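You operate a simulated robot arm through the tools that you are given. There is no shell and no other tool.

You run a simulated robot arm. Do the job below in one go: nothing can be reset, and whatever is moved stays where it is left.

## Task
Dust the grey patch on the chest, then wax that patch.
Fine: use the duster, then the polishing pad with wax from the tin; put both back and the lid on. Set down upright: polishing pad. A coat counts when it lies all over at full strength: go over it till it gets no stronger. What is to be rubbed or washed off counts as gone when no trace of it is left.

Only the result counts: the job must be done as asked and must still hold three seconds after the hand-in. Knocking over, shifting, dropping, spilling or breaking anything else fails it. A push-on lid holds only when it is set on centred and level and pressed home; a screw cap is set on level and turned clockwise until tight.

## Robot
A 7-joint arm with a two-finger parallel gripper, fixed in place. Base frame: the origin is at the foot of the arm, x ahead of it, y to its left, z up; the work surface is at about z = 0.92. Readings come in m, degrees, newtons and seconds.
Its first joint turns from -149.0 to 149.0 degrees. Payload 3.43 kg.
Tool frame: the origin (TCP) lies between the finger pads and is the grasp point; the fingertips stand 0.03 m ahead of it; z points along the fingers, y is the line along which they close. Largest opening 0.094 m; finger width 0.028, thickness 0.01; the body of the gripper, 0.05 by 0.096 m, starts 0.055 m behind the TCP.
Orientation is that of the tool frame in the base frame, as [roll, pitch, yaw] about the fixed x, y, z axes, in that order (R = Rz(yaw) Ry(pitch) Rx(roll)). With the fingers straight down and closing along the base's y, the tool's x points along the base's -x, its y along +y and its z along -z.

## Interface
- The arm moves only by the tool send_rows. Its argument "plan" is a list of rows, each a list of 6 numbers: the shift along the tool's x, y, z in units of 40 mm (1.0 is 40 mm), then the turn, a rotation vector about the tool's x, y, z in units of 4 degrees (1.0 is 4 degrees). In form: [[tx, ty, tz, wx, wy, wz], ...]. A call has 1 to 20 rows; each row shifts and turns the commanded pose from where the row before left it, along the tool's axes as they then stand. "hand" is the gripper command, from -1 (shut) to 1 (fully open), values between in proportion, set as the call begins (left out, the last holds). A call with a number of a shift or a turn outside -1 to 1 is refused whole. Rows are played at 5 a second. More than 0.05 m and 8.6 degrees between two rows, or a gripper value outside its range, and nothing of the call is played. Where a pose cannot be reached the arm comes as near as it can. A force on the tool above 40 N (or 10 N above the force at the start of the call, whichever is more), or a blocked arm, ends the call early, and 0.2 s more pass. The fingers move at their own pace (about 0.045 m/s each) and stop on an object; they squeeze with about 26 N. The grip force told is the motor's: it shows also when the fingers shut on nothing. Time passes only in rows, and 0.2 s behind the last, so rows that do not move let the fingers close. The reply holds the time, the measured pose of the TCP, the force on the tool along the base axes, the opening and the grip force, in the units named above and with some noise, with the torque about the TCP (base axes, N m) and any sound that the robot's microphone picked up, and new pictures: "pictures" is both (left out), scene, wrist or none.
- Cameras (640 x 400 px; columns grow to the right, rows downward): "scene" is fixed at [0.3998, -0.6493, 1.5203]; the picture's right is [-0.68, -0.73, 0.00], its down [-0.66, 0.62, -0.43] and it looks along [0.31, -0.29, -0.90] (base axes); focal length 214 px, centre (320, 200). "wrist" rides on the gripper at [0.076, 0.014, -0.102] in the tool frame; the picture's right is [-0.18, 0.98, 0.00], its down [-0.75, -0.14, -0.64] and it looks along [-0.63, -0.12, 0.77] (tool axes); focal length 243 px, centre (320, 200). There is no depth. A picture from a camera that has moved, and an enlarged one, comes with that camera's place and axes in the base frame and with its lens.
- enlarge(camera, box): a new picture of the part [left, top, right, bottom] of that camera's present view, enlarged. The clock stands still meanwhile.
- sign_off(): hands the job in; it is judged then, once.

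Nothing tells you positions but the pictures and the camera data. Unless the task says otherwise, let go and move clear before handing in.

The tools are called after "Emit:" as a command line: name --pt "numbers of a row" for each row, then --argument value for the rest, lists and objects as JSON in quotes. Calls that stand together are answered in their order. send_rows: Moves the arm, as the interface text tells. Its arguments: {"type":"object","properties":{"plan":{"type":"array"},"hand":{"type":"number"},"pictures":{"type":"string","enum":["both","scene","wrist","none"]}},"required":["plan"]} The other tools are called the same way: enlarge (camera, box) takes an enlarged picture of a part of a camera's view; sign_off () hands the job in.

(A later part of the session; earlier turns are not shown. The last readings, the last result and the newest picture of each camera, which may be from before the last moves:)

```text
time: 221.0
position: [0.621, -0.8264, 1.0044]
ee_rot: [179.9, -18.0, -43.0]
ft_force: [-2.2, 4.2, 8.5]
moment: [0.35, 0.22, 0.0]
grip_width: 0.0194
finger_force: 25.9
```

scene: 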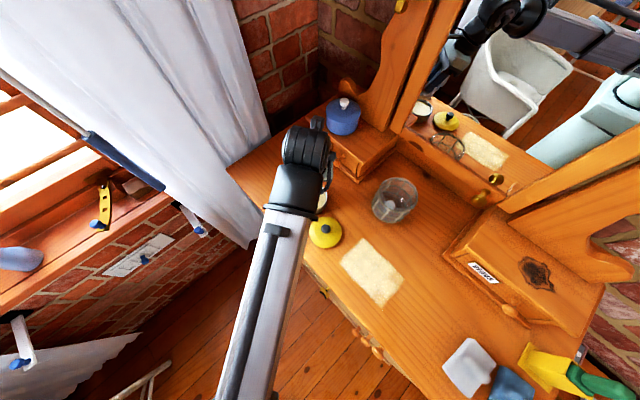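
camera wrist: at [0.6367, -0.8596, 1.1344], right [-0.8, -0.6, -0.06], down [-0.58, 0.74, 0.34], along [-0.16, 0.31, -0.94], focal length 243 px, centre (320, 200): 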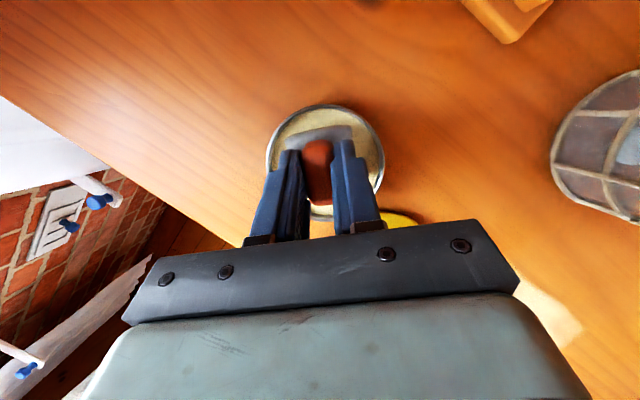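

Emit:
send_rows --pt "-0.0093 0 0.0285 0 -0.1 0" --pt "0 0.08 0 0 0 0" --pt "0 -0.08 0 0 0 0" --pt "0 -0.06 0 0 0 0" --pt "0 0.06 0 0 0 0" --pt "0.05 0 0.018 0 0 0" --pt "-0.05 0 -0.018 0 0 0" --pt "-0.05 0 -0.018 0 0 0" --pt "0.05 0 0.018 0 0 0" --pt "0 0.08 0 0 0 0" --pt "0 -0.08 0 0 0 0" --pt "0 0 0 0 0 0" --pictures "none"

Emit:
send_rows --pt "0.031 0 -0.095 0 0 0" --pt "0.124 0 -0.38 0 0 0" --pt "0.186 0 -0.571 0 0 0" --pt "0.186 0 -0.571 0 0 0" --pt "0 0 0 0 0 0"

Emit:
enlarge --camera "scene" --box '[400, 60, 460, 120]'

```text
time: 223.6
position: [0.6213, -0.8275, 1.0055]
ee_rot: [179.8, -17.8, -43.1]
ft_force: [2.3, -0.2, 19.5]
moment: [0.29, 0.17, -0.02]
grip_width: 0.0195
finger_force: 25.6
```

```text
time: 224.8
position: [0.6208, -0.8271, 1.0709]
ee_rot: [179.7, -17.7, -43.1]
ft_force: [0.1, -0.6, -0.5]
moment: [0.0, 0.0, -0.01]
grip_width: 0.0191
finger_force: 25.9
camera wrist: at [0.6424, -0.8647, 1.1927], right [-0.8, -0.6, -0.05], down [-0.57, 0.73, 0.38], along [-0.19, 0.34, -0.92], focal length 243 px, centre (320, 200)
```

scene: 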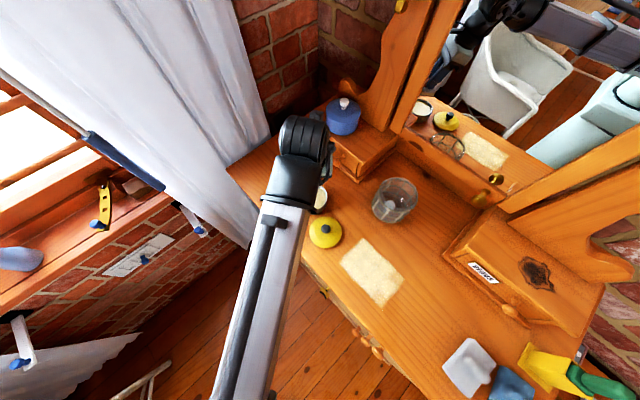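
wrist: 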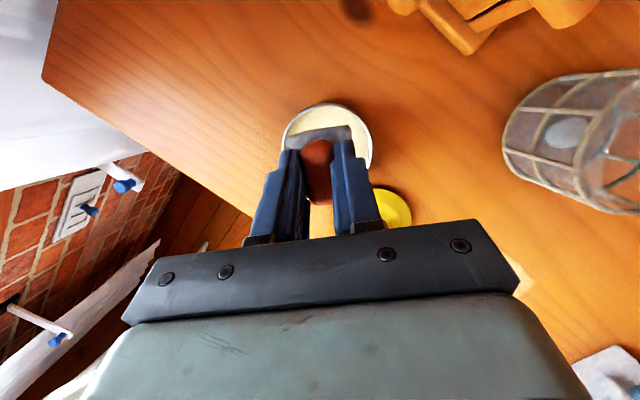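

```text
6.67 times, centred on (430, 90) of scene
camera zoom: at [0.3998, -0.6493, 1.5203], right [-0.68, -0.73, 0.0], down [-0.66, 0.62, -0.43], along [0.31, -0.29, -0.9], focal length 1430 px, centre (-413, 933)
```

zoom: 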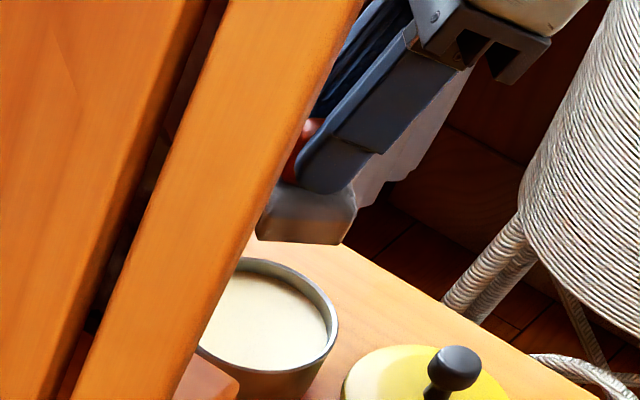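

Emit:
send_rows --pt "-0.78 0.612 -0.249 0 0 0" --pt "-0.78 0.612 -0.249 0 0 0" --pt "-0.78 0.612 -0.249 0 0 0" --pt "-0.78 0.612 -0.249 0 0 0" --pt "-0.78 0.612 -0.249 0 0 0" --pt "-0.78 0.612 -0.249 0 0 0" --pt "0 0 0 0.304 0 -0.9527" --pt "0 0 0 0.304 0 -0.9527" --pt "0 0 0 0.304 0 -0.9527" --pt "0 0 0 0.304 0 -0.9527" --pt "0 0 0 0.304 0 -0.9527" --pt "0 0 0 0.304 0 -0.9527" --pt "0 0 0 0.304 0 -0.9527" --pt "0 0 0 0.304 0 -0.9527" --pt "0 0 0 0.304 0 -0.9527" --pt "0 0 0 0.304 0 -0.9527" --pt "0 0 0 0 0 0" --pictures "wrist"

Emit:
enlarge --camera "wrist" --box '[200, 0, 440, 180]'

```text
time: 228.4
position: [0.3785, -0.8003, 1.0727]
ee_rot: [179.9, -17.6, -3.0]
ft_force: [0.1, 0.5, -1.2]
moment: [-0.02, 0.0, -0.01]
grip_width: 0.0194
finger_force: 25.4
camera wrist: at [0.4186, -0.8154, 1.1931], right [-0.23, -0.97, -0.05], down [-0.9, 0.19, 0.38], along [-0.36, 0.14, -0.92], focal length 243 px, centre (320, 200)
```

wrist: 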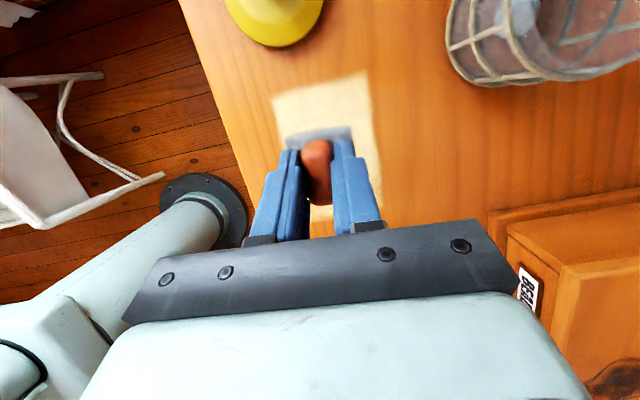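

```text
2.22 times, centred on (320, 90) of wrist
camera zoom: at [0.4186, -0.8154, 1.1931], right [-0.23, -0.97, -0.05], down [-0.9, 0.19, 0.38], along [-0.36, 0.14, -0.92], focal length 539 px, centre (320, 444)
```

zoom: 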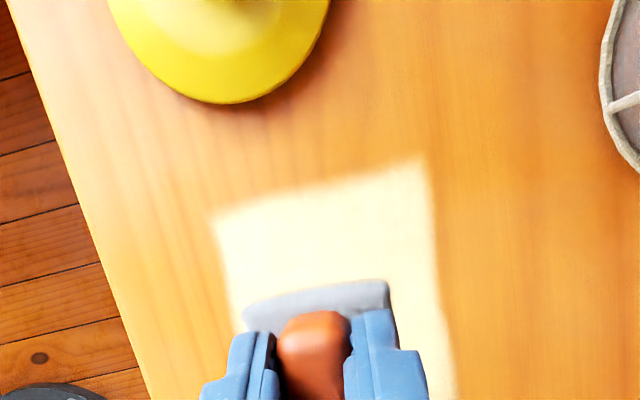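

Emit:
send_rows --pt "0.728 -0.344 0.232 0 0 0" --pt "0.728 -0.344 0.232 0 0 0" --pt "-0.2432 0 0.7622 0 0 0" --pt "-0.2432 0 0.7622 0 0 0" --pt "-0.1824 0 0.5716 0 0 0" --pt "-0.0304 0 0.0953 0 0 0" --pt "0 0 0 0 0 0" --pictures "none"

```text
time: 230.0
position: [0.4387, -0.7753, 0.9804]
ee_rot: [179.9, -17.6, -3.1]
ft_force: [-0.6, -0.2, -1.1]
moment: [0.0, 0.0, -0.04]
grip_width: 0.0193
finger_force: 26.1
```

Emit:
send_rows --pt "-0.0152 0 0.0476 0 0 0" --pt "-0.0091 0 0.0286 0 0 0" --pt "0 0 0 0 0 0" --pictures "none"

```text
time: 230.8
position: [0.439, -0.7766, 0.9777]
ee_rot: [179.8, -17.7, -3.1]
ft_force: [-1.3, -0.2, 15.3]
moment: [0.09, 0.32, 0.01]
grip_width: 0.0196
finger_force: 26.0
```

Emit:
send_rows --pt "0 0 0 0 -0.3 0" --pt "0.0125 0.2497 0.004 0 0 0" --pt "0.0125 0.2497 0.004 0 0 0" --pt "0.0125 0.2497 0.004 0 0 0" --pt "0.0125 0.2497 0.004 0 0 0" --pt "0.0125 0.2497 0.004 0 0 0" --pt "0.006 0.125 0.002 0 0 0" --pt "-0.006 -0.125 -0.002 0 0 0" --pt "-0.0125 -0.2497 -0.004 0 0 0" --pt "-0.0125 -0.2497 -0.004 0 0 0" --pt "-0.0125 -0.2497 -0.004 0 0 0" --pt "-0.0125 -0.2497 -0.004 0 0 0" --pt "-0.0125 -0.2497 -0.004 0 0 0" --pt "0 0 0 0 0 0" --pictures "none"

Emit:
send_rows --pt "0.2432 0 -0.7622 0 0 0" --pt "0.2432 0 -0.7622 0 0 0" --pt "-0.9514 0.0523 -0.3036 0 0 0" --pt "-0.9514 0.0523 -0.3036 0 0 0" --pt "-0.9514 0.0523 -0.3036 0 0 0" --pt "-0.9514 0.0523 -0.3036 0 0 0" --pt "0 0 0 0 0 0"

Emit:
enlarge --camera "scene" --box '[310, 210, 420, 310]'

```text
time: 233.8
position: [0.439, -0.7755, 0.9782]
ee_rot: [179.8, -16.4, -3.1]
ft_force: [-0.7, -12.0, 28.6]
moment: [-0.27, -0.02, -0.06]
grip_width: 0.0194
finger_force: 25.9
```

```text
time: 235.4
position: [0.2796, -0.7754, 1.0444]
ee_rot: [180.0, -16.4, -3.2]
ft_force: [0.7, 0.3, -0.4]
moment: [0.01, -0.02, -0.03]
grip_width: 0.0195
finger_force: 25.9
camera wrist: at [0.3243, -0.7909, 1.1643], right [-0.23, -0.97, -0.05], down [-0.9, 0.19, 0.4], along [-0.38, 0.14, -0.91], focal length 243 px, centre (320, 200)
```

scene: 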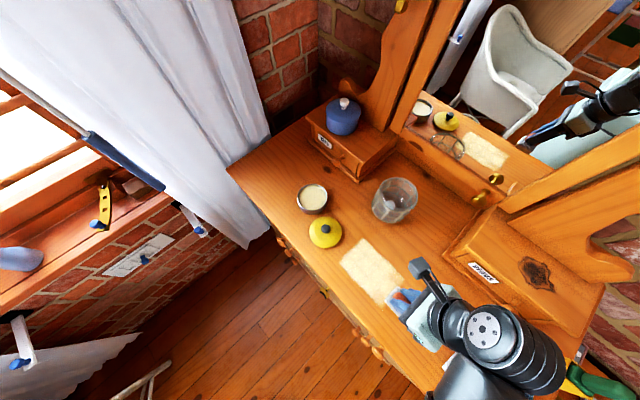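
wrist: 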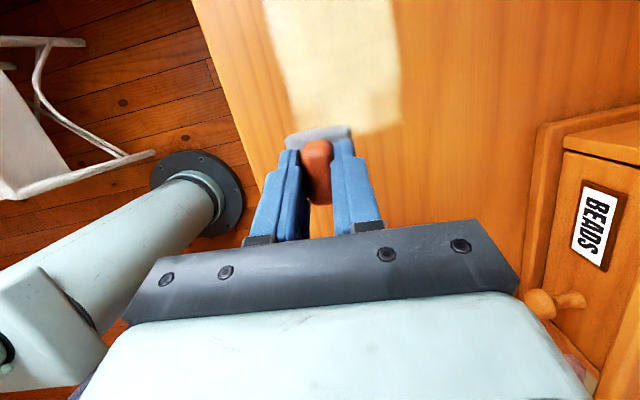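

```text
4.00 times, centred on (365, 260) of scene
camera zoom: at [0.3998, -0.6493, 1.5203], right [-0.68, -0.73, 0.0], down [-0.66, 0.62, -0.43], along [0.31, -0.29, -0.9], focal length 858 px, centre (140, -40)
```

zoom: 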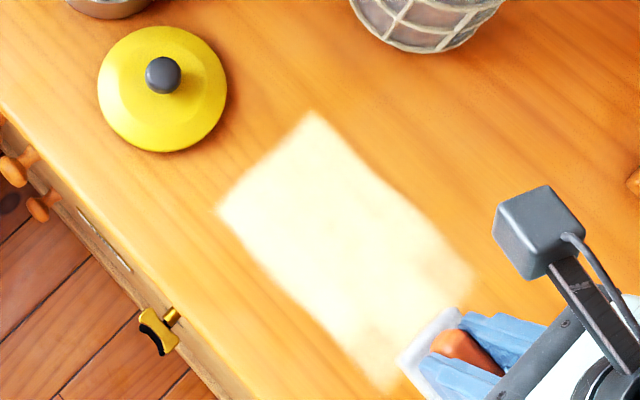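

The far +x side takes no wax, so the patch ends at x = 0.436. I'll finish the -x side and see where it ends there.

Emit:
send_rows --pt "0.489 -0.028 0.144 0 0 0" --pt "-0.2258 0 0.7674 0 0 0" --pt "-0.2117 0 0.7195 0 0 0" --pt "-0.0226 0 0.0767 0 0 0" --pt "-0.0085 0 0.0288 0 0 0" --pt "0 0 0 0 0 0" --pictures "none"

```text
time: 236.8
position: [0.3017, -0.7756, 0.9791]
ee_rot: [179.9, -16.4, -3.0]
ft_force: [-0.6, 0.0, -1.5]
moment: [-0.01, 0.0, 0.0]
grip_width: 0.0195
finger_force: 25.7
```

Emit:
send_rows --pt "-0.0155 0 0.0528 0 0 0" --pt "0.0134 0.2496 0.004 0 0 0" --pt "0.0134 0.2496 0.004 0 0 0" --pt "0.0134 0.2496 0.004 0 0 0" --pt "0.0134 0.2496 0.004 0 0 0" --pt "0.0134 0.2496 0.004 0 0 0" --pt "0.007 0.125 0.002 0 0 0" --pt "-0.007 -0.125 -0.002 0 0 0" --pt "-0.0134 -0.2496 -0.004 0 0 0" --pt "-0.0134 -0.2496 -0.004 0 0 0" --pt "-0.0134 -0.2496 -0.004 0 0 0" --pt "-0.0134 -0.2496 -0.004 0 0 0" --pt "-0.0134 -0.2496 -0.004 0 0 0" --pt "0 0 0 0 0 0" --pictures "none"

Emit:
send_rows --pt "0.0134 0.2496 0.004 0 0 0" --pt "0.0134 0.2496 0.004 0 0 0" --pt "0.0134 0.2496 0.004 0 0 0" --pt "0.0134 0.2496 0.004 0 0 0" --pt "0.0134 0.2496 0.004 0 0 0" --pt "0.007 0.125 0.002 0 0 0" --pt "0.2258 0 -0.7674 0 0 0" --pt "0.2258 0 -0.7674 0 0 0" --pt "-0.958 0.0558 -0.2819 0 0 0" --pt "-0.958 0.0558 -0.2819 0 0 0" --pt "0 0 0 0 0 0"

Emit:
enlarge --camera "scene" --box '[310, 210, 420, 310]'

```text
time: 238.9
position: [0.3023, -0.8181, 0.9772]
ee_rot: [179.5, -16.6, -3.0]
ft_force: [-3.5, 1.7, 8.7]
moment: [0.3, 0.17, 0.04]
grip_width: 0.0192
finger_force: 26.2
stopped in row 10: the force on the tool passed its limit at 42 N (the readings are from after the stop); the commanded pose is now the measured one
```

```text
time: 241.3
position: [0.2212, -0.8726, 1.0414]
ee_rot: [179.5, -16.4, -3.0]
ft_force: [1.0, -0.2, -0.4]
moment: [0.01, -0.04, -0.02]
grip_width: 0.0195
finger_force: 26.5
camera wrist: at [0.2647, -0.8876, 1.1617], right [-0.23, -0.97, -0.04], down [-0.9, 0.2, 0.4], along [-0.38, 0.13, -0.92], focal length 243 px, centre (320, 200)
```

scene: 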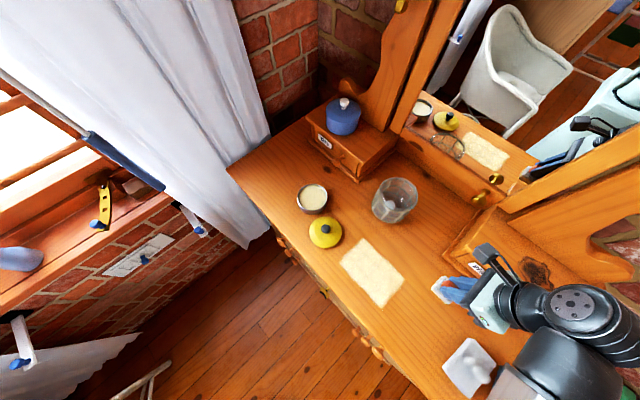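
wrist: 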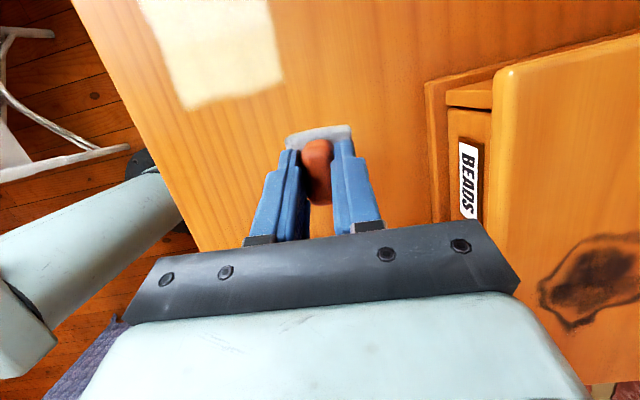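

```text
4.00 times, centred on (365, 260) of scene
camera zoom: at [0.3998, -0.6493, 1.5203], right [-0.68, -0.73, 0.0], down [-0.66, 0.62, -0.43], along [0.31, -0.29, -0.9], focal length 858 px, centre (140, -40)
```

zoom: 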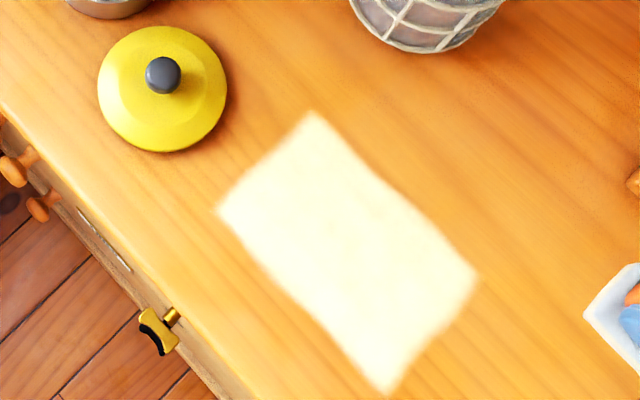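

The coat is now a full, solid 15 x 10 cm rectangle. I'll check whether the patch goes on any further toward -x with one short rub at x = 0.27.

Emit:
send_rows --pt "0.56 -0.94 0.165 0.125 0 0" --pt "0.56 -0.94 0.165 0 0 0" --pt "-0.2117 0 0.7195 0 0 0" --pt "-0.2117 0 0.7195 0 0 0" --pt "-0.017 0 0.0576 0 0 0" --pt "0 0 0 0 0 0" --pictures "none"

```text
time: 242.7
position: [0.2719, -0.8014, 0.9781]
ee_rot: [179.9, -16.4, -3.0]
ft_force: [0.4, 0.1, -0.2]
moment: [0.0, -0.02, -0.01]
grip_width: 0.0193
finger_force: 25.9
```

Emit:
send_rows --pt "-0.0113 0 0.0384 0 0 0" --pt "0.0134 0.2496 0.004 0 0 0" --pt "-0.0134 -0.2496 -0.004 0 0 0" --pt "-0.0134 -0.2496 -0.004 0 0 0" --pt "0.0134 0.2496 0.004 0 0 0" --pt "0 0 0 0 0 0" --pictures "none"

Emit:
send_rows --pt "0.2258 0 -0.7674 0 0 0" --pt "0.2258 0 -0.7674 0 0 0" --pt "-0.958 0.0558 -0.2819 0 0 0" --pt "-0.958 0.0558 -0.2819 0 0 0" --pt "0 0 0 0 0 0"

Emit:
enlarge --camera "scene" --box '[310, 210, 420, 310]'

Emit:
enlarge --camera "wrist" --box '[180, 0, 420, 150]'

```text
time: 244.1
position: [0.2712, -0.8006, 0.9769]
ee_rot: [180.0, -16.5, -3.0]
ft_force: [1.1, 9.0, 14.9]
moment: [0.29, 0.16, -0.06]
grip_width: 0.0192
finger_force: 26.2
```

```text
time: 245.3
position: [0.1916, -0.8008, 1.0411]
ee_rot: [-180.0, -16.5, -3.0]
ft_force: [-0.2, 0.2, -0.1]
moment: [0.02, 0.0, -0.04]
grip_width: 0.0194
finger_force: 25.5
camera wrist: at [0.2354, -0.8172, 1.1609], right [-0.23, -0.97, -0.05], down [-0.9, 0.19, 0.4], along [-0.38, 0.14, -0.91], focal length 243 px, centre (320, 200)
```

scene: 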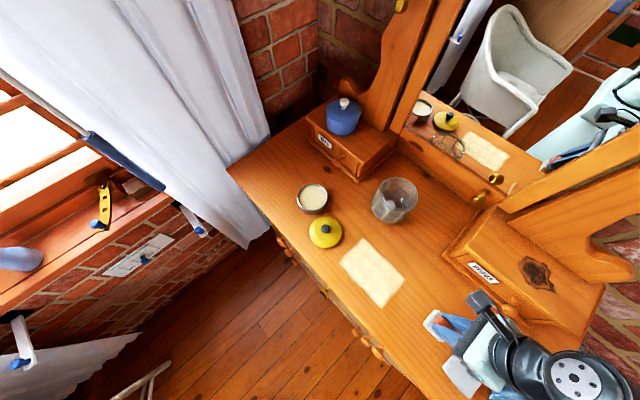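
wrist: 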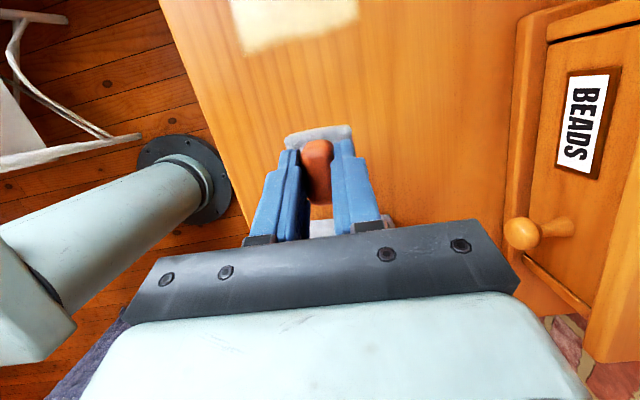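

```text
4.00 times, centred on (365, 260) of scene
camera zoom: at [0.3998, -0.6493, 1.5203], right [-0.68, -0.73, 0.0], down [-0.66, 0.62, -0.43], along [0.31, -0.29, -0.9], focal length 858 px, centre (140, -40)
```

zoom: 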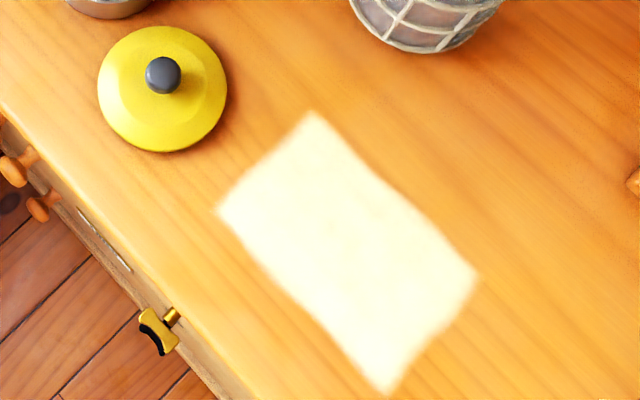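

```text
2.67 times, centred on (300, 75) of wrist
camera zoom: at [0.2354, -0.8172, 1.1609], right [-0.23, -0.97, -0.05], down [-0.9, 0.19, 0.4], along [-0.38, 0.14, -0.91], focal length 647 px, centre (373, 533)
```

zoom: 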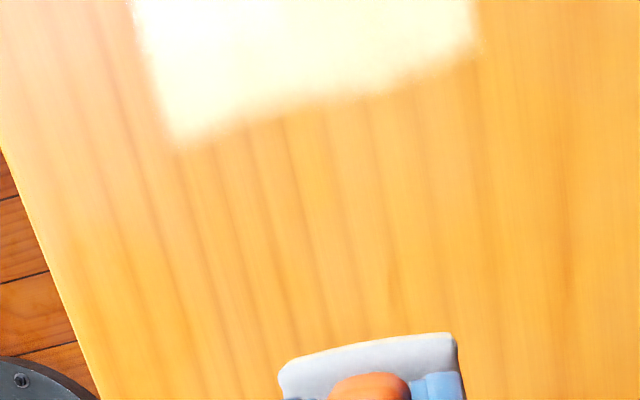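

The patch ends there, so it is exactly 15 x 10 cm and is now coated all over. I'll look closely at the coat's evenness from above.

Emit:
enlarge --camera "scene" --box '[335, 230, 410, 310]'

Emit:
send_rows --pt "0.958 -0.3 0.2819 0 0 0" --pt "0.958 -0.3 0.2819 0 0 0" --pt "0.958 -0.3 0.2819 0 0 0" --pt "0 -0.3 -0.6 0 0 0" --pt "0 0 0 0 0 0" --pictures "wrist"

Emit:
enlarge --camera "wrist" --box '[200, 0, 460, 160]'

```text
5.00 times, centred on (372, 270) of scene
camera zoom: at [0.3998, -0.6493, 1.5203], right [-0.68, -0.73, 0.0], down [-0.66, 0.62, -0.43], along [0.31, -0.29, -0.9], focal length 1072 px, centre (58, -150)
```

zoom: 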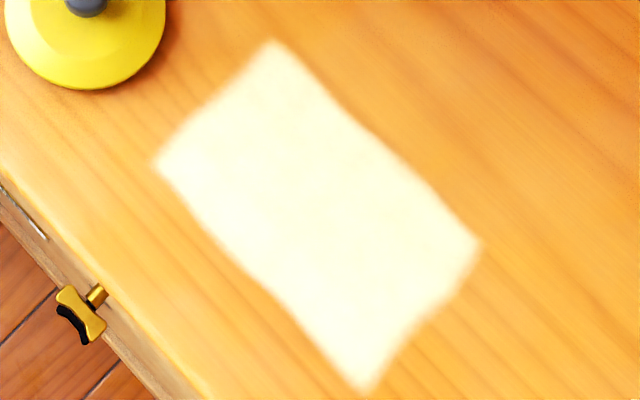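

```text
time: 246.5
position: [0.3056, -0.7595, 1.064]
ee_rot: [179.8, -16.4, -3.1]
ft_force: [0.7, 0.9, 0.2]
moment: [0.04, 0.0, -0.02]
grip_width: 0.0193
finger_force: 26.3
camera wrist: at [0.3511, -0.7759, 1.1842], right [-0.23, -0.97, -0.05], down [-0.9, 0.19, 0.4], along [-0.38, 0.14, -0.91], focal length 243 px, centre (320, 200)
```

wrist: 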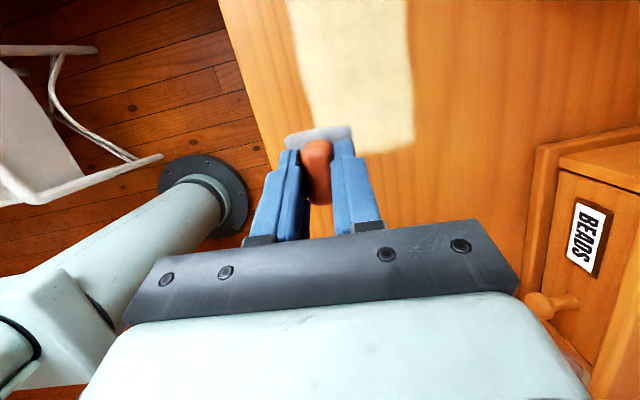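

```text
2.46 times, centred on (330, 80) of wrist
camera zoom: at [0.3511, -0.7759, 1.1842], right [-0.23, -0.97, -0.05], down [-0.9, 0.19, 0.4], along [-0.38, 0.14, -0.91], focal length 597 px, centre (295, 495)
```

zoom: 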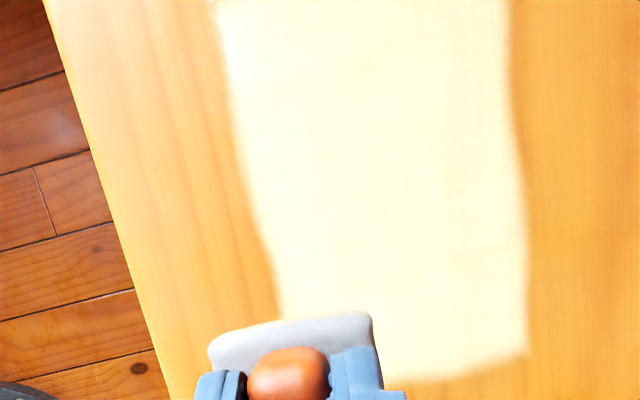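

The coat looks even, though its edges near the -x end may be slightly short. I'll reload once more and go over everything with a small overlap past each edge.

Emit:
send_rows --pt "0.909 -0.124 0.158 0 0 0" --pt "0.909 -0.124 0.158 0 0 0" --pt "0.909 -0.124 0.158 0 0 0" --pt "0.909 -0.124 0.158 0 0 0" --pt "0.909 -0.124 0.158 0 0 0" --pt "0 0 0 -0.2823 0 0.9593" --pt "0 0 0 -0.2823 0 0.9593" --pt "0 0 0 -0.2823 0 0.9593" --pt "0 0 0 -0.2823 0 0.9593" --pt "0 0 0 -0.2823 0 0.9593" --pt "0 0 0 -0.2823 0 0.9593" --pt "0 0 0 -0.2823 0 0.9593" --pt "0 0 0 -0.2823 0 0.9593" --pt "0 0 0 -0.2823 0 0.9593" --pt "0 0 0 -0.2823 0 0.9593" --pt "0 0 0 0 0 0" --pictures "none"

Emit:
send_rows --pt "0.89 -0.185 0.353 0 0 0" --pt "0.89 -0.185 0.353 0 0 0" --pt "0.89 -0.185 0.353 0 0 0" --pt "0.89 -0.185 0.353 0 0 0" --pt "0 0 0 0 0 0" --pictures "wrist"

Emit:
enlarge --camera "wrist" --box '[220, 60, 420, 220]'

```text
time: 249.9
position: [0.4921, -0.7446, 1.0844]
ee_rot: [-180.0, -16.5, -43.2]
ft_force: [0.6, -0.8, -0.9]
moment: [0.03, -0.02, 0.05]
grip_width: 0.0194
finger_force: 25.4
```

```text
time: 251.1
position: [0.6233, -0.8265, 1.0715]
ee_rot: [-180.0, -16.5, -43.1]
ft_force: [0.3, 0.3, -0.4]
moment: [0.0, -0.01, 0.0]
grip_width: 0.0196
finger_force: 26.2
camera wrist: at [0.6464, -0.8671, 1.1913], right [-0.8, -0.6, -0.05], down [-0.56, 0.72, 0.4], along [-0.2, 0.35, -0.91], focal length 243 px, centre (320, 200)
```

wrist: 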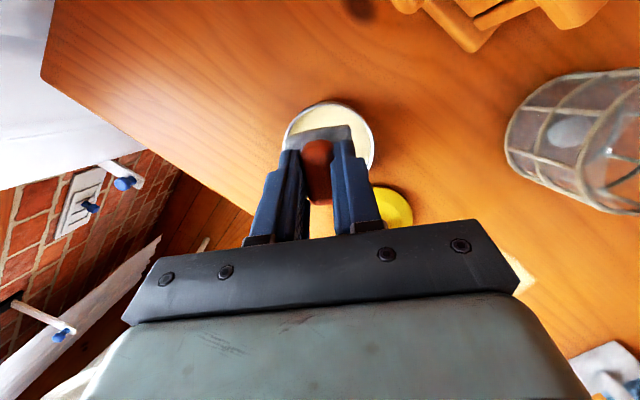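

```text
2.50 times, centred on (320, 140) of wrist
camera zoom: at [0.6464, -0.8671, 1.1913], right [-0.8, -0.6, -0.05], down [-0.56, 0.72, 0.4], along [-0.2, 0.35, -0.91], focal length 606 px, centre (320, 350)
```

zoom: 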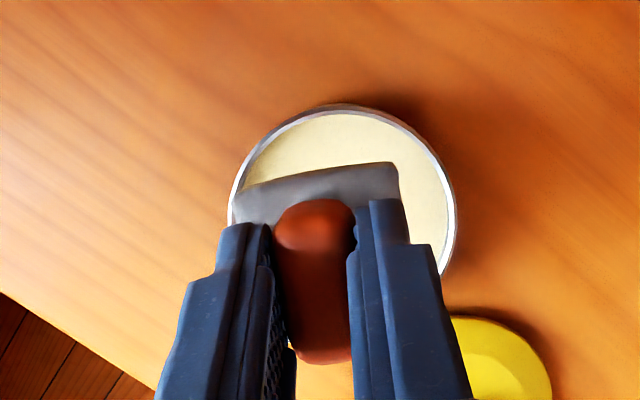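

Emit:
send_rows --pt "-0.1412 0.04 0.4797 0 0 0" --pt "-0.1412 0 0.4797 0 0 0" --pt "-0.1129 0 0.3837 0 0 0" --pt "-0.0423 0 0.1439 0 0 0" --pt "0 0 0 0 0 0" --pictures "wrist"

Emit:
enlarge --camera "wrist" --box '[220, 60, 420, 220]'

Emit:
enlarge --camera "scene" --box '[400, 80, 460, 130]'

```text
time: 252.3
position: [0.6222, -0.8285, 1.0087]
ee_rot: [179.9, -16.5, -43.1]
ft_force: [-0.5, 0.0, 0.0]
moment: [0.02, 0.05, 0.0]
grip_width: 0.0192
finger_force: 26.1
camera wrist: at [0.6452, -0.8682, 1.1288], right [-0.8, -0.6, -0.05], down [-0.56, 0.72, 0.4], along [-0.2, 0.35, -0.91], focal length 243 px, centre (320, 200)
```

wrist: 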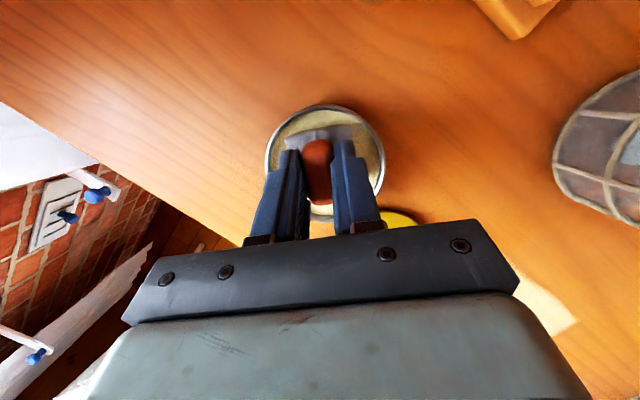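

```text
2.50 times, centred on (320, 140) of wrist
camera zoom: at [0.6452, -0.8682, 1.1288], right [-0.8, -0.6, -0.05], down [-0.56, 0.72, 0.4], along [-0.2, 0.35, -0.91], focal length 606 px, centre (320, 350)
```

zoom: 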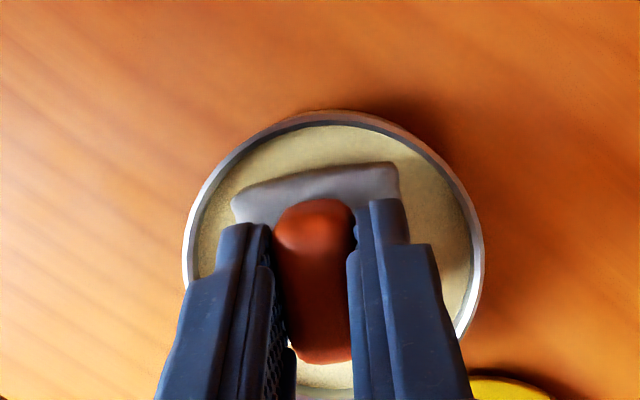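

```text
8.00 times, centred on (430, 105) of scene
camera zoom: at [0.3998, -0.6493, 1.5203], right [-0.68, -0.73, 0.0], down [-0.66, 0.62, -0.43], along [0.31, -0.29, -0.9], focal length 1716 px, centre (-560, 960)
```

zoom: 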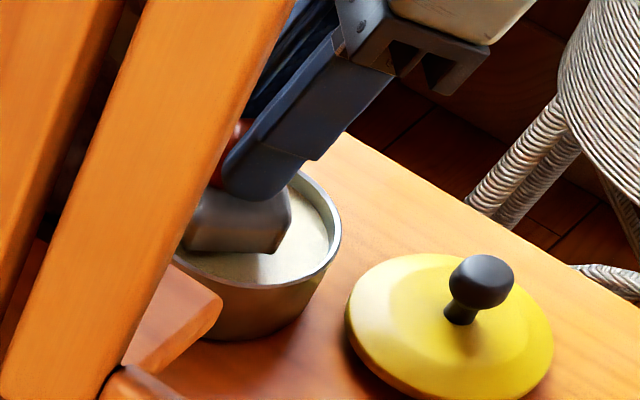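

Emit:
send_rows --pt "-0.0141 0 0.048 0 0 0" --pt "-0.0141 0 0.048 0 0 0" --pt "0 0 0 0 0 0" --pictures "none"

```text
time: 253.1
position: [0.6212, -0.8296, 1.0053]
ee_rot: [-180.0, -16.4, -43.1]
ft_force: [1.2, -0.2, -0.5]
moment: [0.04, 0.0, -0.01]
grip_width: 0.0192
finger_force: 25.9
```

Emit:
send_rows --pt "-0.0085 0 0.0288 0 0 0" --pt "-0.0085 0 0.0288 0 0 0" --pt "0 0 0 0 0 0" --pictures "none"

```text
time: 253.9
position: [0.6234, -0.8285, 1.0053]
ee_rot: [180.0, -16.6, -43.0]
ft_force: [0.1, -0.6, 18.3]
moment: [0.2, 0.21, 0.03]
grip_width: 0.0191
finger_force: 26.2
```

Emit:
send_rows --pt "0.02 0 0 0 -0.3 0" --pt "0 0.08 0 0 0 0" --pt "0 -0.08 0 0 0 0" --pt "0 -0.08 0 0 0 0" --pt "0 0.08 0 0 0 0" --pt "0.05 0 0.015 0 0 0" --pt "-0.05 0 -0.015 0 0 0" --pt "-0.05 0 -0.015 0 0 0" --pt "0.05 0 0.015 0 0 0" --pt "0 0.08 0 0 0 0" --pt "0 -0.08 0 0 0 0" --pt "0 0 0 0 0 0" --pictures "none"

Emit:
send_rows --pt "0.0265 0 -0.0964 0 0 0" --pt "0.106 0 -0.3856 0 0 0" --pt "0.159 0 -0.578 0 0 0" --pt "0.159 0 -0.578 0 0 0" --pt "0 0 0 0 0 0" --pictures "none"

```text
time: 256.5
position: [0.6217, -0.8277, 1.003]
ee_rot: [179.9, -15.3, -43.1]
ft_force: [1.6, -0.4, 27.5]
moment: [-0.04, -0.14, 0.0]
grip_width: 0.0193
finger_force: 26.1
```

```text
time: 257.7
position: [0.6238, -0.8288, 1.0702]
ee_rot: [179.9, -15.2, -43.2]
ft_force: [0.9, 0.1, -0.7]
moment: [0.02, 0.01, 0.0]
grip_width: 0.0195
finger_force: 26.3
```

Emit:
send_rows --pt "-0.731 0.57 -0.198 0 0 0" --pt "-0.731 0.57 -0.198 0 0 0" --pt "-0.731 0.57 -0.198 0 0 0" --pt "-0.731 0.57 -0.198 0 0 0" --pt "-0.731 0.57 -0.198 0 0 0" --pt "-0.731 0.57 -0.198 0 0 0" --pt "-0.731 0.57 -0.198 0 0 0" --pt "0 0 0 0.2622 0 -0.965" --pt "0 0 0 0.2622 0 -0.965" --pt "0 0 0 0.2622 0 -0.965" --pt "0 0 0 0.2622 0 -0.965" --pt "0 0 0 0.2622 0 -0.965" --pt "0 0 0 0.2622 0 -0.965" --pt "0 0 0 0.2622 0 -0.965" --pt "0 0 0 0.2622 0 -0.965" --pt "0 0 0 0.2622 0 -0.965" --pt "0 0 0 0.2622 0 -0.965" --pictures "none"

```text
time: 261.3
position: [0.3593, -0.8016, 1.0704]
ee_rot: [-179.9, -15.3, -3.0]
ft_force: [0.0, 0.1, -0.6]
moment: [0.02, 0.0, 0.01]
grip_width: 0.0194
finger_force: 25.8
```

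Emit:
send_rows --pt "-0.775 -0.413 -0.21 0 0 0" --pt "-0.775 -0.413 -0.21 0 0 0" --pt "-0.2098 0 0.772 0 0 0" --pt "-0.2098 0 0.772 0 0 0" --pt "-0.1573 0 0.579 0 0 0" --pt "-0.0157 0 0.0579 0 0 0" --pt "0 0 0 0 0 0" --pictures "none"

```text
time: 262.9
position: [0.2976, -0.764, 0.9799]
ee_rot: [179.9, -15.3, -3.0]
ft_force: [-0.7, 0.5, -0.9]
moment: [0.03, -0.02, -0.02]
grip_width: 0.0191
finger_force: 25.8
```

Emit:
send_rows --pt "-0.0131 0 0.0483 0 0 0" --pt "-0.0079 0 0.029 0 0 0" --pt "0 0 0 0 0 0" --pictures "none"

```text
time: 263.7
position: [0.2967, -0.765, 0.977]
ee_rot: [179.9, -15.3, -3.1]
ft_force: [-2.4, -0.2, 14.9]
moment: [0.05, 0.29, 0.01]
grip_width: 0.0192
finger_force: 25.5
```

Emit:
send_rows --pt "0.2794 -0.0162 0.0759 0 0 0" --pt "0.2794 -0.0162 0.0759 0 0 0" --pt "0.2794 -0.0162 0.0759 0 0 0" --pt "0.2794 -0.0162 0.0759 0 0 0" --pt "0.2794 -0.0162 0.0759 0 0 0" --pt "0.2794 -0.0162 0.0759 0 0 0" --pt "0.2794 -0.0162 0.0759 0 0 0" --pt "0.2794 -0.0162 0.0759 0 0 0" --pt "0.2794 -0.0162 0.0759 0 0 0" --pt "0.2794 -0.0162 0.0759 0 0 0" --pt "0.2794 -0.0162 0.0759 0 0 0" --pt "0.0269 0.4992 0.0073 0 0 0" --pt "0 0 0 0 0 0" --pictures "none"

Emit:
send_rows --pt "-0.2794 0.0162 -0.0759 0 0 0" --pt "-0.2794 0.0162 -0.0759 0 0 0" --pt "-0.2794 0.0162 -0.0759 0 0 0" --pt "-0.2794 0.0162 -0.0759 0 0 0" --pt "-0.2794 0.0162 -0.0759 0 0 0" --pt "-0.2794 0.0162 -0.0759 0 0 0" --pt "-0.2794 0.0162 -0.0759 0 0 0" --pt "-0.2794 0.0162 -0.0759 0 0 0" --pt "-0.2794 0.0162 -0.0759 0 0 0" --pt "-0.2794 0.0162 -0.0759 0 0 0" --pt "-0.2794 0.0162 -0.0759 0 0 0" --pt "0.0269 0.4992 0.0073 0 0 0" --pt "0 0 0 0 0 0" --pictures "none"

```text
time: 266.5
position: [0.4245, -0.7855, 0.9773]
ee_rot: [179.9, -15.3, -3.1]
ft_force: [2.9, 1.1, 3.9]
moment: [0.02, -0.13, 0.0]
grip_width: 0.0192
finger_force: 26.1
```

```text
time: 269.3
position: [0.2965, -0.8031, 0.9768]
ee_rot: [-180.0, -15.2, -3.1]
ft_force: [-2.2, 7.8, 16.3]
moment: [0.26, 0.2, -0.01]
grip_width: 0.0193
finger_force: 27.0
```

Emit:
send_rows --pt "0.2794 -0.0162 0.079 0 0 0" --pt "0.2794 -0.0162 0.079 0 0 0" --pt "0.2794 -0.0162 0.079 0 0 0" --pt "0.2794 -0.0162 0.079 0 0 0" --pt "0.2794 -0.0162 0.079 0 0 0" --pt "0.2794 -0.0162 0.079 0 0 0" --pt "0.2794 -0.0162 0.079 0 0 0" --pt "0.2794 -0.0162 0.079 0 0 0" --pt "0.2794 -0.0162 0.079 0 0 0" --pt "0.2794 -0.0162 0.079 0 0 0" --pt "0.2794 -0.0162 0.079 0 0 0" --pt "0.0269 0.4992 0.0073 0 0 0" --pt "0 0 0 0 0 0" --pictures "none"

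Emit:
send_rows --pt "-0.2794 0.0162 -0.079 0 0 0" --pt "-0.2794 0.0162 -0.079 0 0 0" --pt "-0.2794 0.0162 -0.079 0 0 0" --pt "-0.2794 0.0162 -0.079 0 0 0" --pt "-0.2794 0.0162 -0.079 0 0 0" --pt "-0.2794 0.0162 -0.079 0 0 0" --pt "-0.2794 0.0162 -0.079 0 0 0" --pt "-0.2794 0.0162 -0.079 0 0 0" --pt "-0.2794 0.0162 -0.079 0 0 0" --pt "-0.2794 0.0162 -0.079 0 0 0" --pt "-0.2794 0.0162 -0.079 0 0 0" --pt "0.0231 0.4293 0.0063 0 0 0" --pt "0 0 0 0 0 0" --pictures "none"

```text
time: 272.1
position: [0.4272, -0.8217, 0.977]
ee_rot: [179.9, -15.6, -3.0]
ft_force: [8.6, 13.7, 30.6]
moment: [0.46, -0.31, 0.06]
grip_width: 0.0193
finger_force: 25.8
```

```text
time: 274.9
position: [0.2963, -0.8412, 0.9765]
ee_rot: [180.0, -15.1, -3.2]
ft_force: [-4.4, 11.0, 22.2]
moment: [0.33, 0.52, -0.2]
grip_width: 0.0194
finger_force: 26.3
```

Now the last row along the -y edge, then I'll lift and look.

Emit:
send_rows --pt "0.2794 -0.0162 0.0765 0 0 0" --pt "0.2794 -0.0162 0.0765 0 0 0" --pt "0.2794 -0.0162 0.0765 0 0 0" --pt "0.2794 -0.0162 0.0765 0 0 0" --pt "0.2794 -0.0162 0.0765 0 0 0" --pt "0.2794 -0.0162 0.0765 0 0 0" --pt "0.2794 -0.0162 0.0765 0 0 0" --pt "0.2794 -0.0162 0.0765 0 0 0" --pt "0.2794 -0.0162 0.0765 0 0 0" --pt "0.2794 -0.0162 0.0765 0 0 0" --pt "0.2794 -0.0162 0.0765 0 0 0" --pt "-0.03 -0.5 0 0 0 0" --pt "-0.03 -0.5 0 0 0 0" --pt "-0.03 -0.5 0 0 0 0" --pt "-0.03 -0.4 0 0 0 0" --pt "0 0 0 0 0 0" --pictures "none"

Emit:
send_rows --pt "0.2098 0 -0.772 0 0 0" --pt "0.2098 0 -0.772 0 0 0" --pt "-0.9635 0.0558 -0.2618 0 0 0" --pt "-0.9635 0.0558 -0.2618 0 0 0" --pt "-0.9635 0.0558 -0.2618 0 0 0" --pt "-0.9635 0.0558 -0.2618 0 0 0" --pt "-0.9635 0.0558 -0.2618 0 0 0" --pt "0 0 0 0 0 0"

Emit:
enlarge --camera "scene" --box '[335, 230, 410, 310]'

Emit:
enlarge --camera "wrist" --box '[180, 0, 440, 160]'

```text
time: 278.0
position: [0.4246, -0.7791, 0.9768]
ee_rot: [179.8, -15.5, -3.1]
ft_force: [-2.5, 3.2, 9.3]
moment: [0.24, 0.3, 0.0]
grip_width: 0.0193
finger_force: 26.0
stopped in row 15: the force on the tool passed its limit at 42 N (the readings are from after the stop); the commanded pose is now the measured one
```

```text
time: 279.8
position: [0.2254, -0.7779, 1.0399]
ee_rot: [179.8, -15.4, -3.1]
ft_force: [-0.7, -0.5, -0.4]
moment: [0.03, 0.01, 0.0]
grip_width: 0.0191
finger_force: 26.4
camera wrist: at [0.2714, -0.7948, 1.1585], right [-0.23, -0.97, -0.04], down [-0.89, 0.19, 0.42], along [-0.4, 0.14, -0.91], focal length 243 px, centre (320, 200)
```

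scene: 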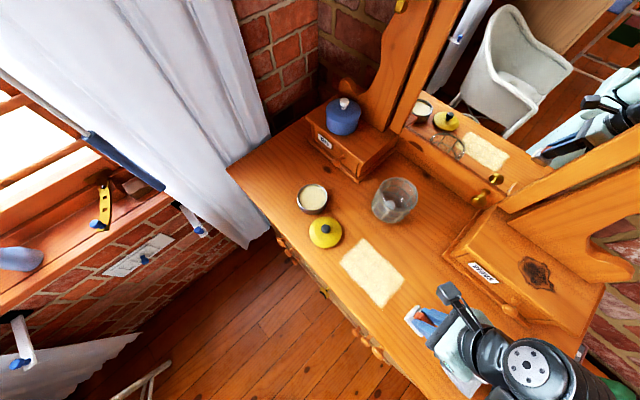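
wrist: 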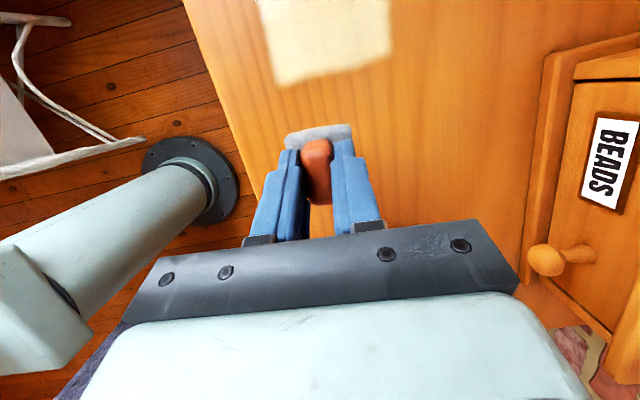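

```text
5.00 times, centred on (372, 270) of scene
camera zoom: at [0.3998, -0.6493, 1.5203], right [-0.68, -0.73, 0.0], down [-0.66, 0.62, -0.43], along [0.31, -0.29, -0.9], focal length 1072 px, centre (58, -150)
```

zoom: 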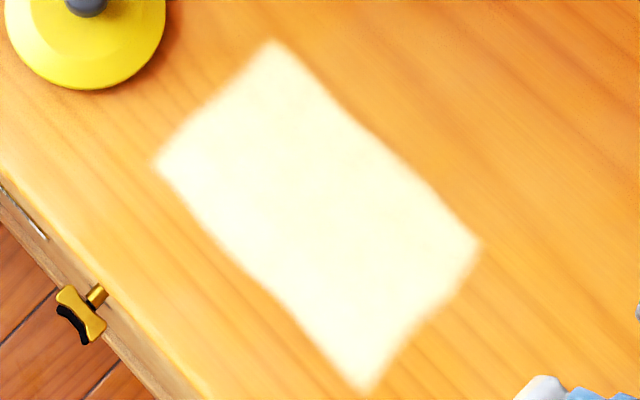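

```text
2.46 times, centred on (310, 80) of wrist
camera zoom: at [0.2714, -0.7948, 1.1585], right [-0.23, -0.97, -0.04], down [-0.89, 0.19, 0.42], along [-0.4, 0.14, -0.91], focal length 597 px, centre (345, 495)
```

zoom: 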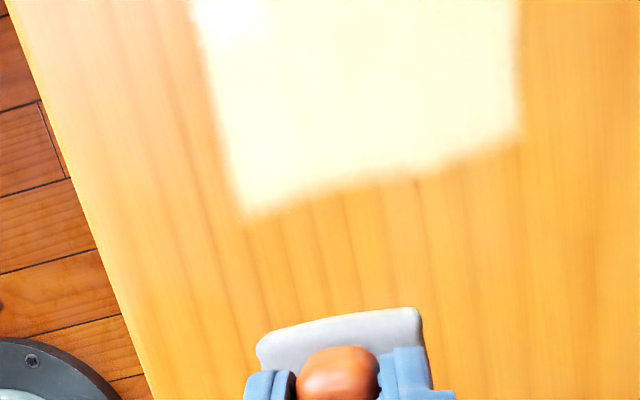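

The coat is no stronger and no larger after this pass, so the waxing is complete. I'll carry the polishing pad back to its original spot.

Emit:
send_rows --pt "-0.328 0.85 -0.089 0 0 0" --pt "-0.328 0.85 -0.089 0 0 0" --pt "-0.328 0.85 -0.089 0 0 0" --pt "-0.1859 0 0.6749 0 0 0" --pt "-0.1594 0 0.5785 0 0 0" --pt "-0.0266 0 0.0964 0 0 0" --pt "0 0 0 0 0 0"

Emit:
enlarge --camera "scene" --box '[420, 270, 500, 330]'

```text
time: 281.4
position: [0.1779, -0.8794, 0.984]
ee_rot: [179.7, -15.4, -3.1]
ft_force: [-0.1, -0.5, 0.6]
moment: [0.0, -0.01, -0.05]
grip_width: 0.0192
finger_force: 26.2
camera wrist: at [0.2248, -0.8948, 1.1032], right [-0.23, -0.97, -0.04], down [-0.89, 0.19, 0.42], along [-0.4, 0.14, -0.91], focal length 243 px, centre (320, 200)
```

scene: 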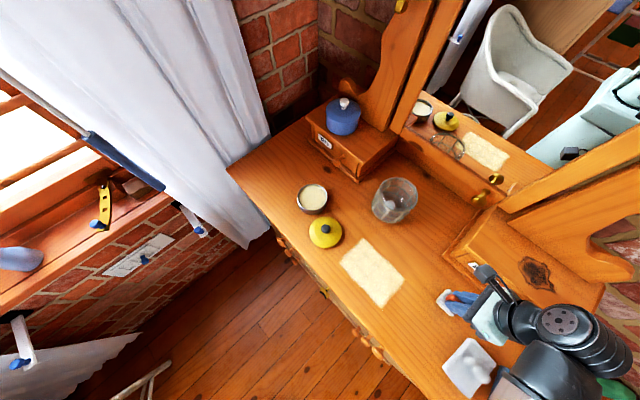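
wrist: 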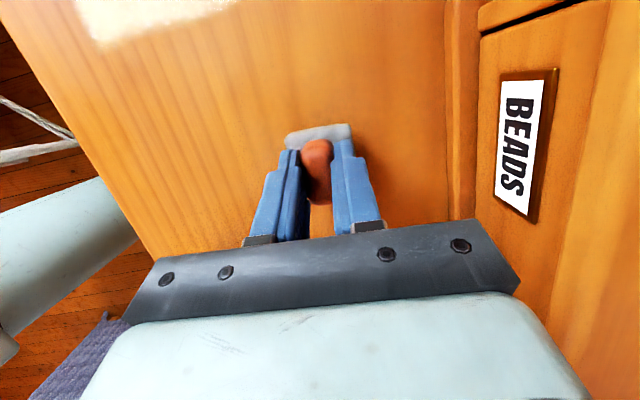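

```text
6.67 times, centred on (460, 300) of scene
camera zoom: at [0.3998, -0.6493, 1.5203], right [-0.68, -0.73, 0.0], down [-0.66, 0.62, -0.43], along [0.31, -0.29, -0.9], focal length 1430 px, centre (-613, -467)
```

zoom: 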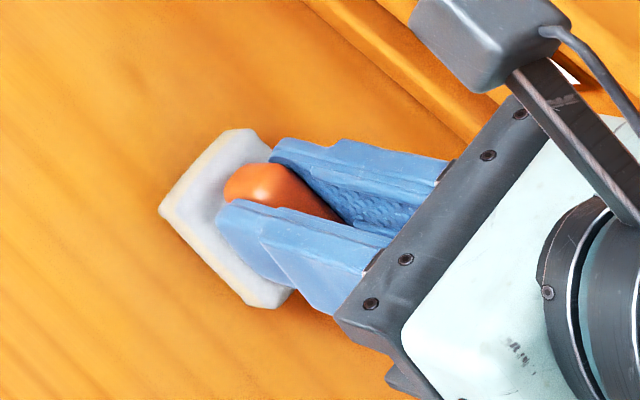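

Emit:
send_rows --pt "-0.084 0.005 -0.024 0 0 0" --pt "-0.0266 0 0.0964 0 0 0" --pt "-0.0133 0 0.0482 0 0 0" --pt "0 0 0 0 0 0" --pictures "none"

```text
time: 282.4
position: [0.1752, -0.8787, 0.978]
ee_rot: [179.7, -15.4, -3.2]
ft_force: [0.1, 0.9, -0.1]
moment: [0.01, 0.0, 0.0]
grip_width: 0.0191
finger_force: 26.0
```

Emit:
send_rows --pt "-0.0066 0 0.0241 0 0 0" --pt "-0.004 0 0.0145 0 0 0" --pt "0 0 0 0 0 0" --pictures "none"

```text
time: 283.2
position: [0.1768, -0.8779, 0.977]
ee_rot: [179.6, -15.4, -3.2]
ft_force: [0.9, -0.5, 7.0]
moment: [0.13, 0.21, 0.01]
grip_width: 0.0192
finger_force: 25.9
```

Emit:
send_rows --pt "0 0 0 0 -0.2 0" --pt "0 0 0 0 0 0" --pictures "none"

Emit:
send_rows --pt "0 0 0 0 0 0" --pt "0 0 0 0 0 0" --pt "0 0 0 0 0 0" --pt "0 0 -0.4 0 0 0" --pt "0 0 -0.8 0 0 0" --pt "0 0 -0.8 0 0 0" --pt "0 0 0 0 0 0" --hand 0.28

Emit:
enlarge --camera "scene" --box '[420, 270, 500, 330]'

Emit:
enlarge --camera "wrist" --box '[230, 40, 410, 190]'

```text
time: 283.8
position: [0.1765, -0.8784, 0.9778]
ee_rot: [179.6, -14.6, -3.1]
ft_force: [3.6, -1.6, 11.4]
moment: [0.01, -0.47, -0.07]
grip_width: 0.0192
finger_force: 26.2
```

```text
time: 285.4
position: [0.1556, -0.8765, 1.0546]
ee_rot: [179.8, -14.6, -3.1]
ft_force: [0.6, 0.0, 0.5]
moment: [-0.04, 0.0, 0.02]
grip_width: 0.0605
finger_force: 0.2
camera wrist: at [0.2023, -0.8929, 1.1734], right [-0.23, -0.97, -0.04], down [-0.88, 0.19, 0.43], along [-0.41, 0.14, -0.9], focal length 243 px, centre (320, 200)
```

scene: 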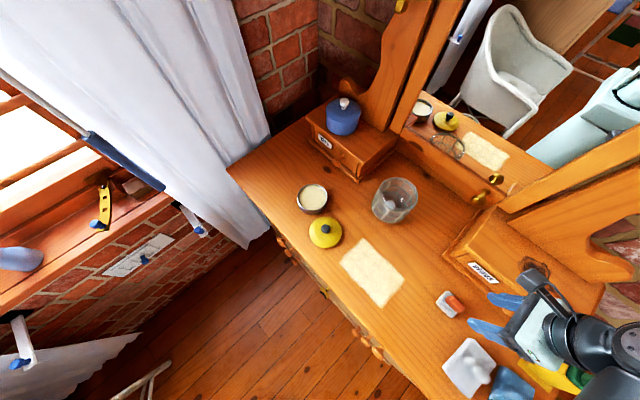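
wrist: 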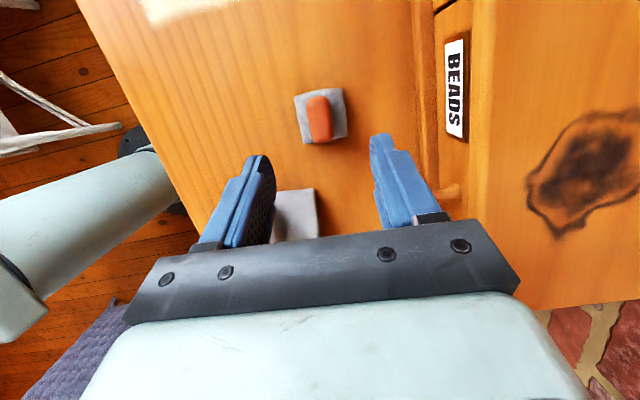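

```text
6.67 times, centred on (460, 300) of scene
camera zoom: at [0.3998, -0.6493, 1.5203], right [-0.68, -0.73, 0.0], down [-0.66, 0.62, -0.43], along [0.31, -0.29, -0.9], focal length 1430 px, centre (-613, -467)
```

zoom: 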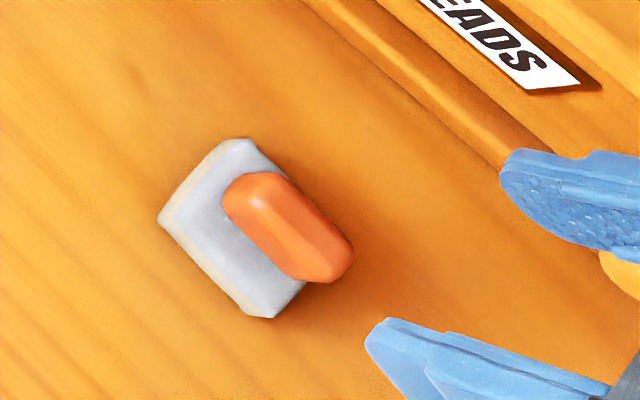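

```text
2.67 times, centred on (320, 115) of wrist
camera zoom: at [0.2023, -0.8929, 1.1734], right [-0.23, -0.97, -0.04], down [-0.88, 0.19, 0.43], along [-0.41, 0.14, -0.9], focal length 647 px, centre (320, 427)
```

zoom: 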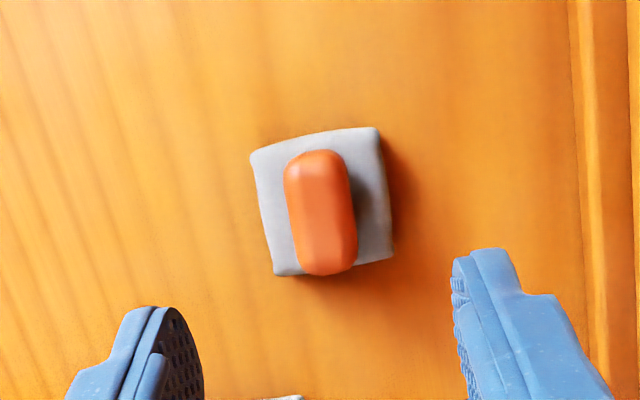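

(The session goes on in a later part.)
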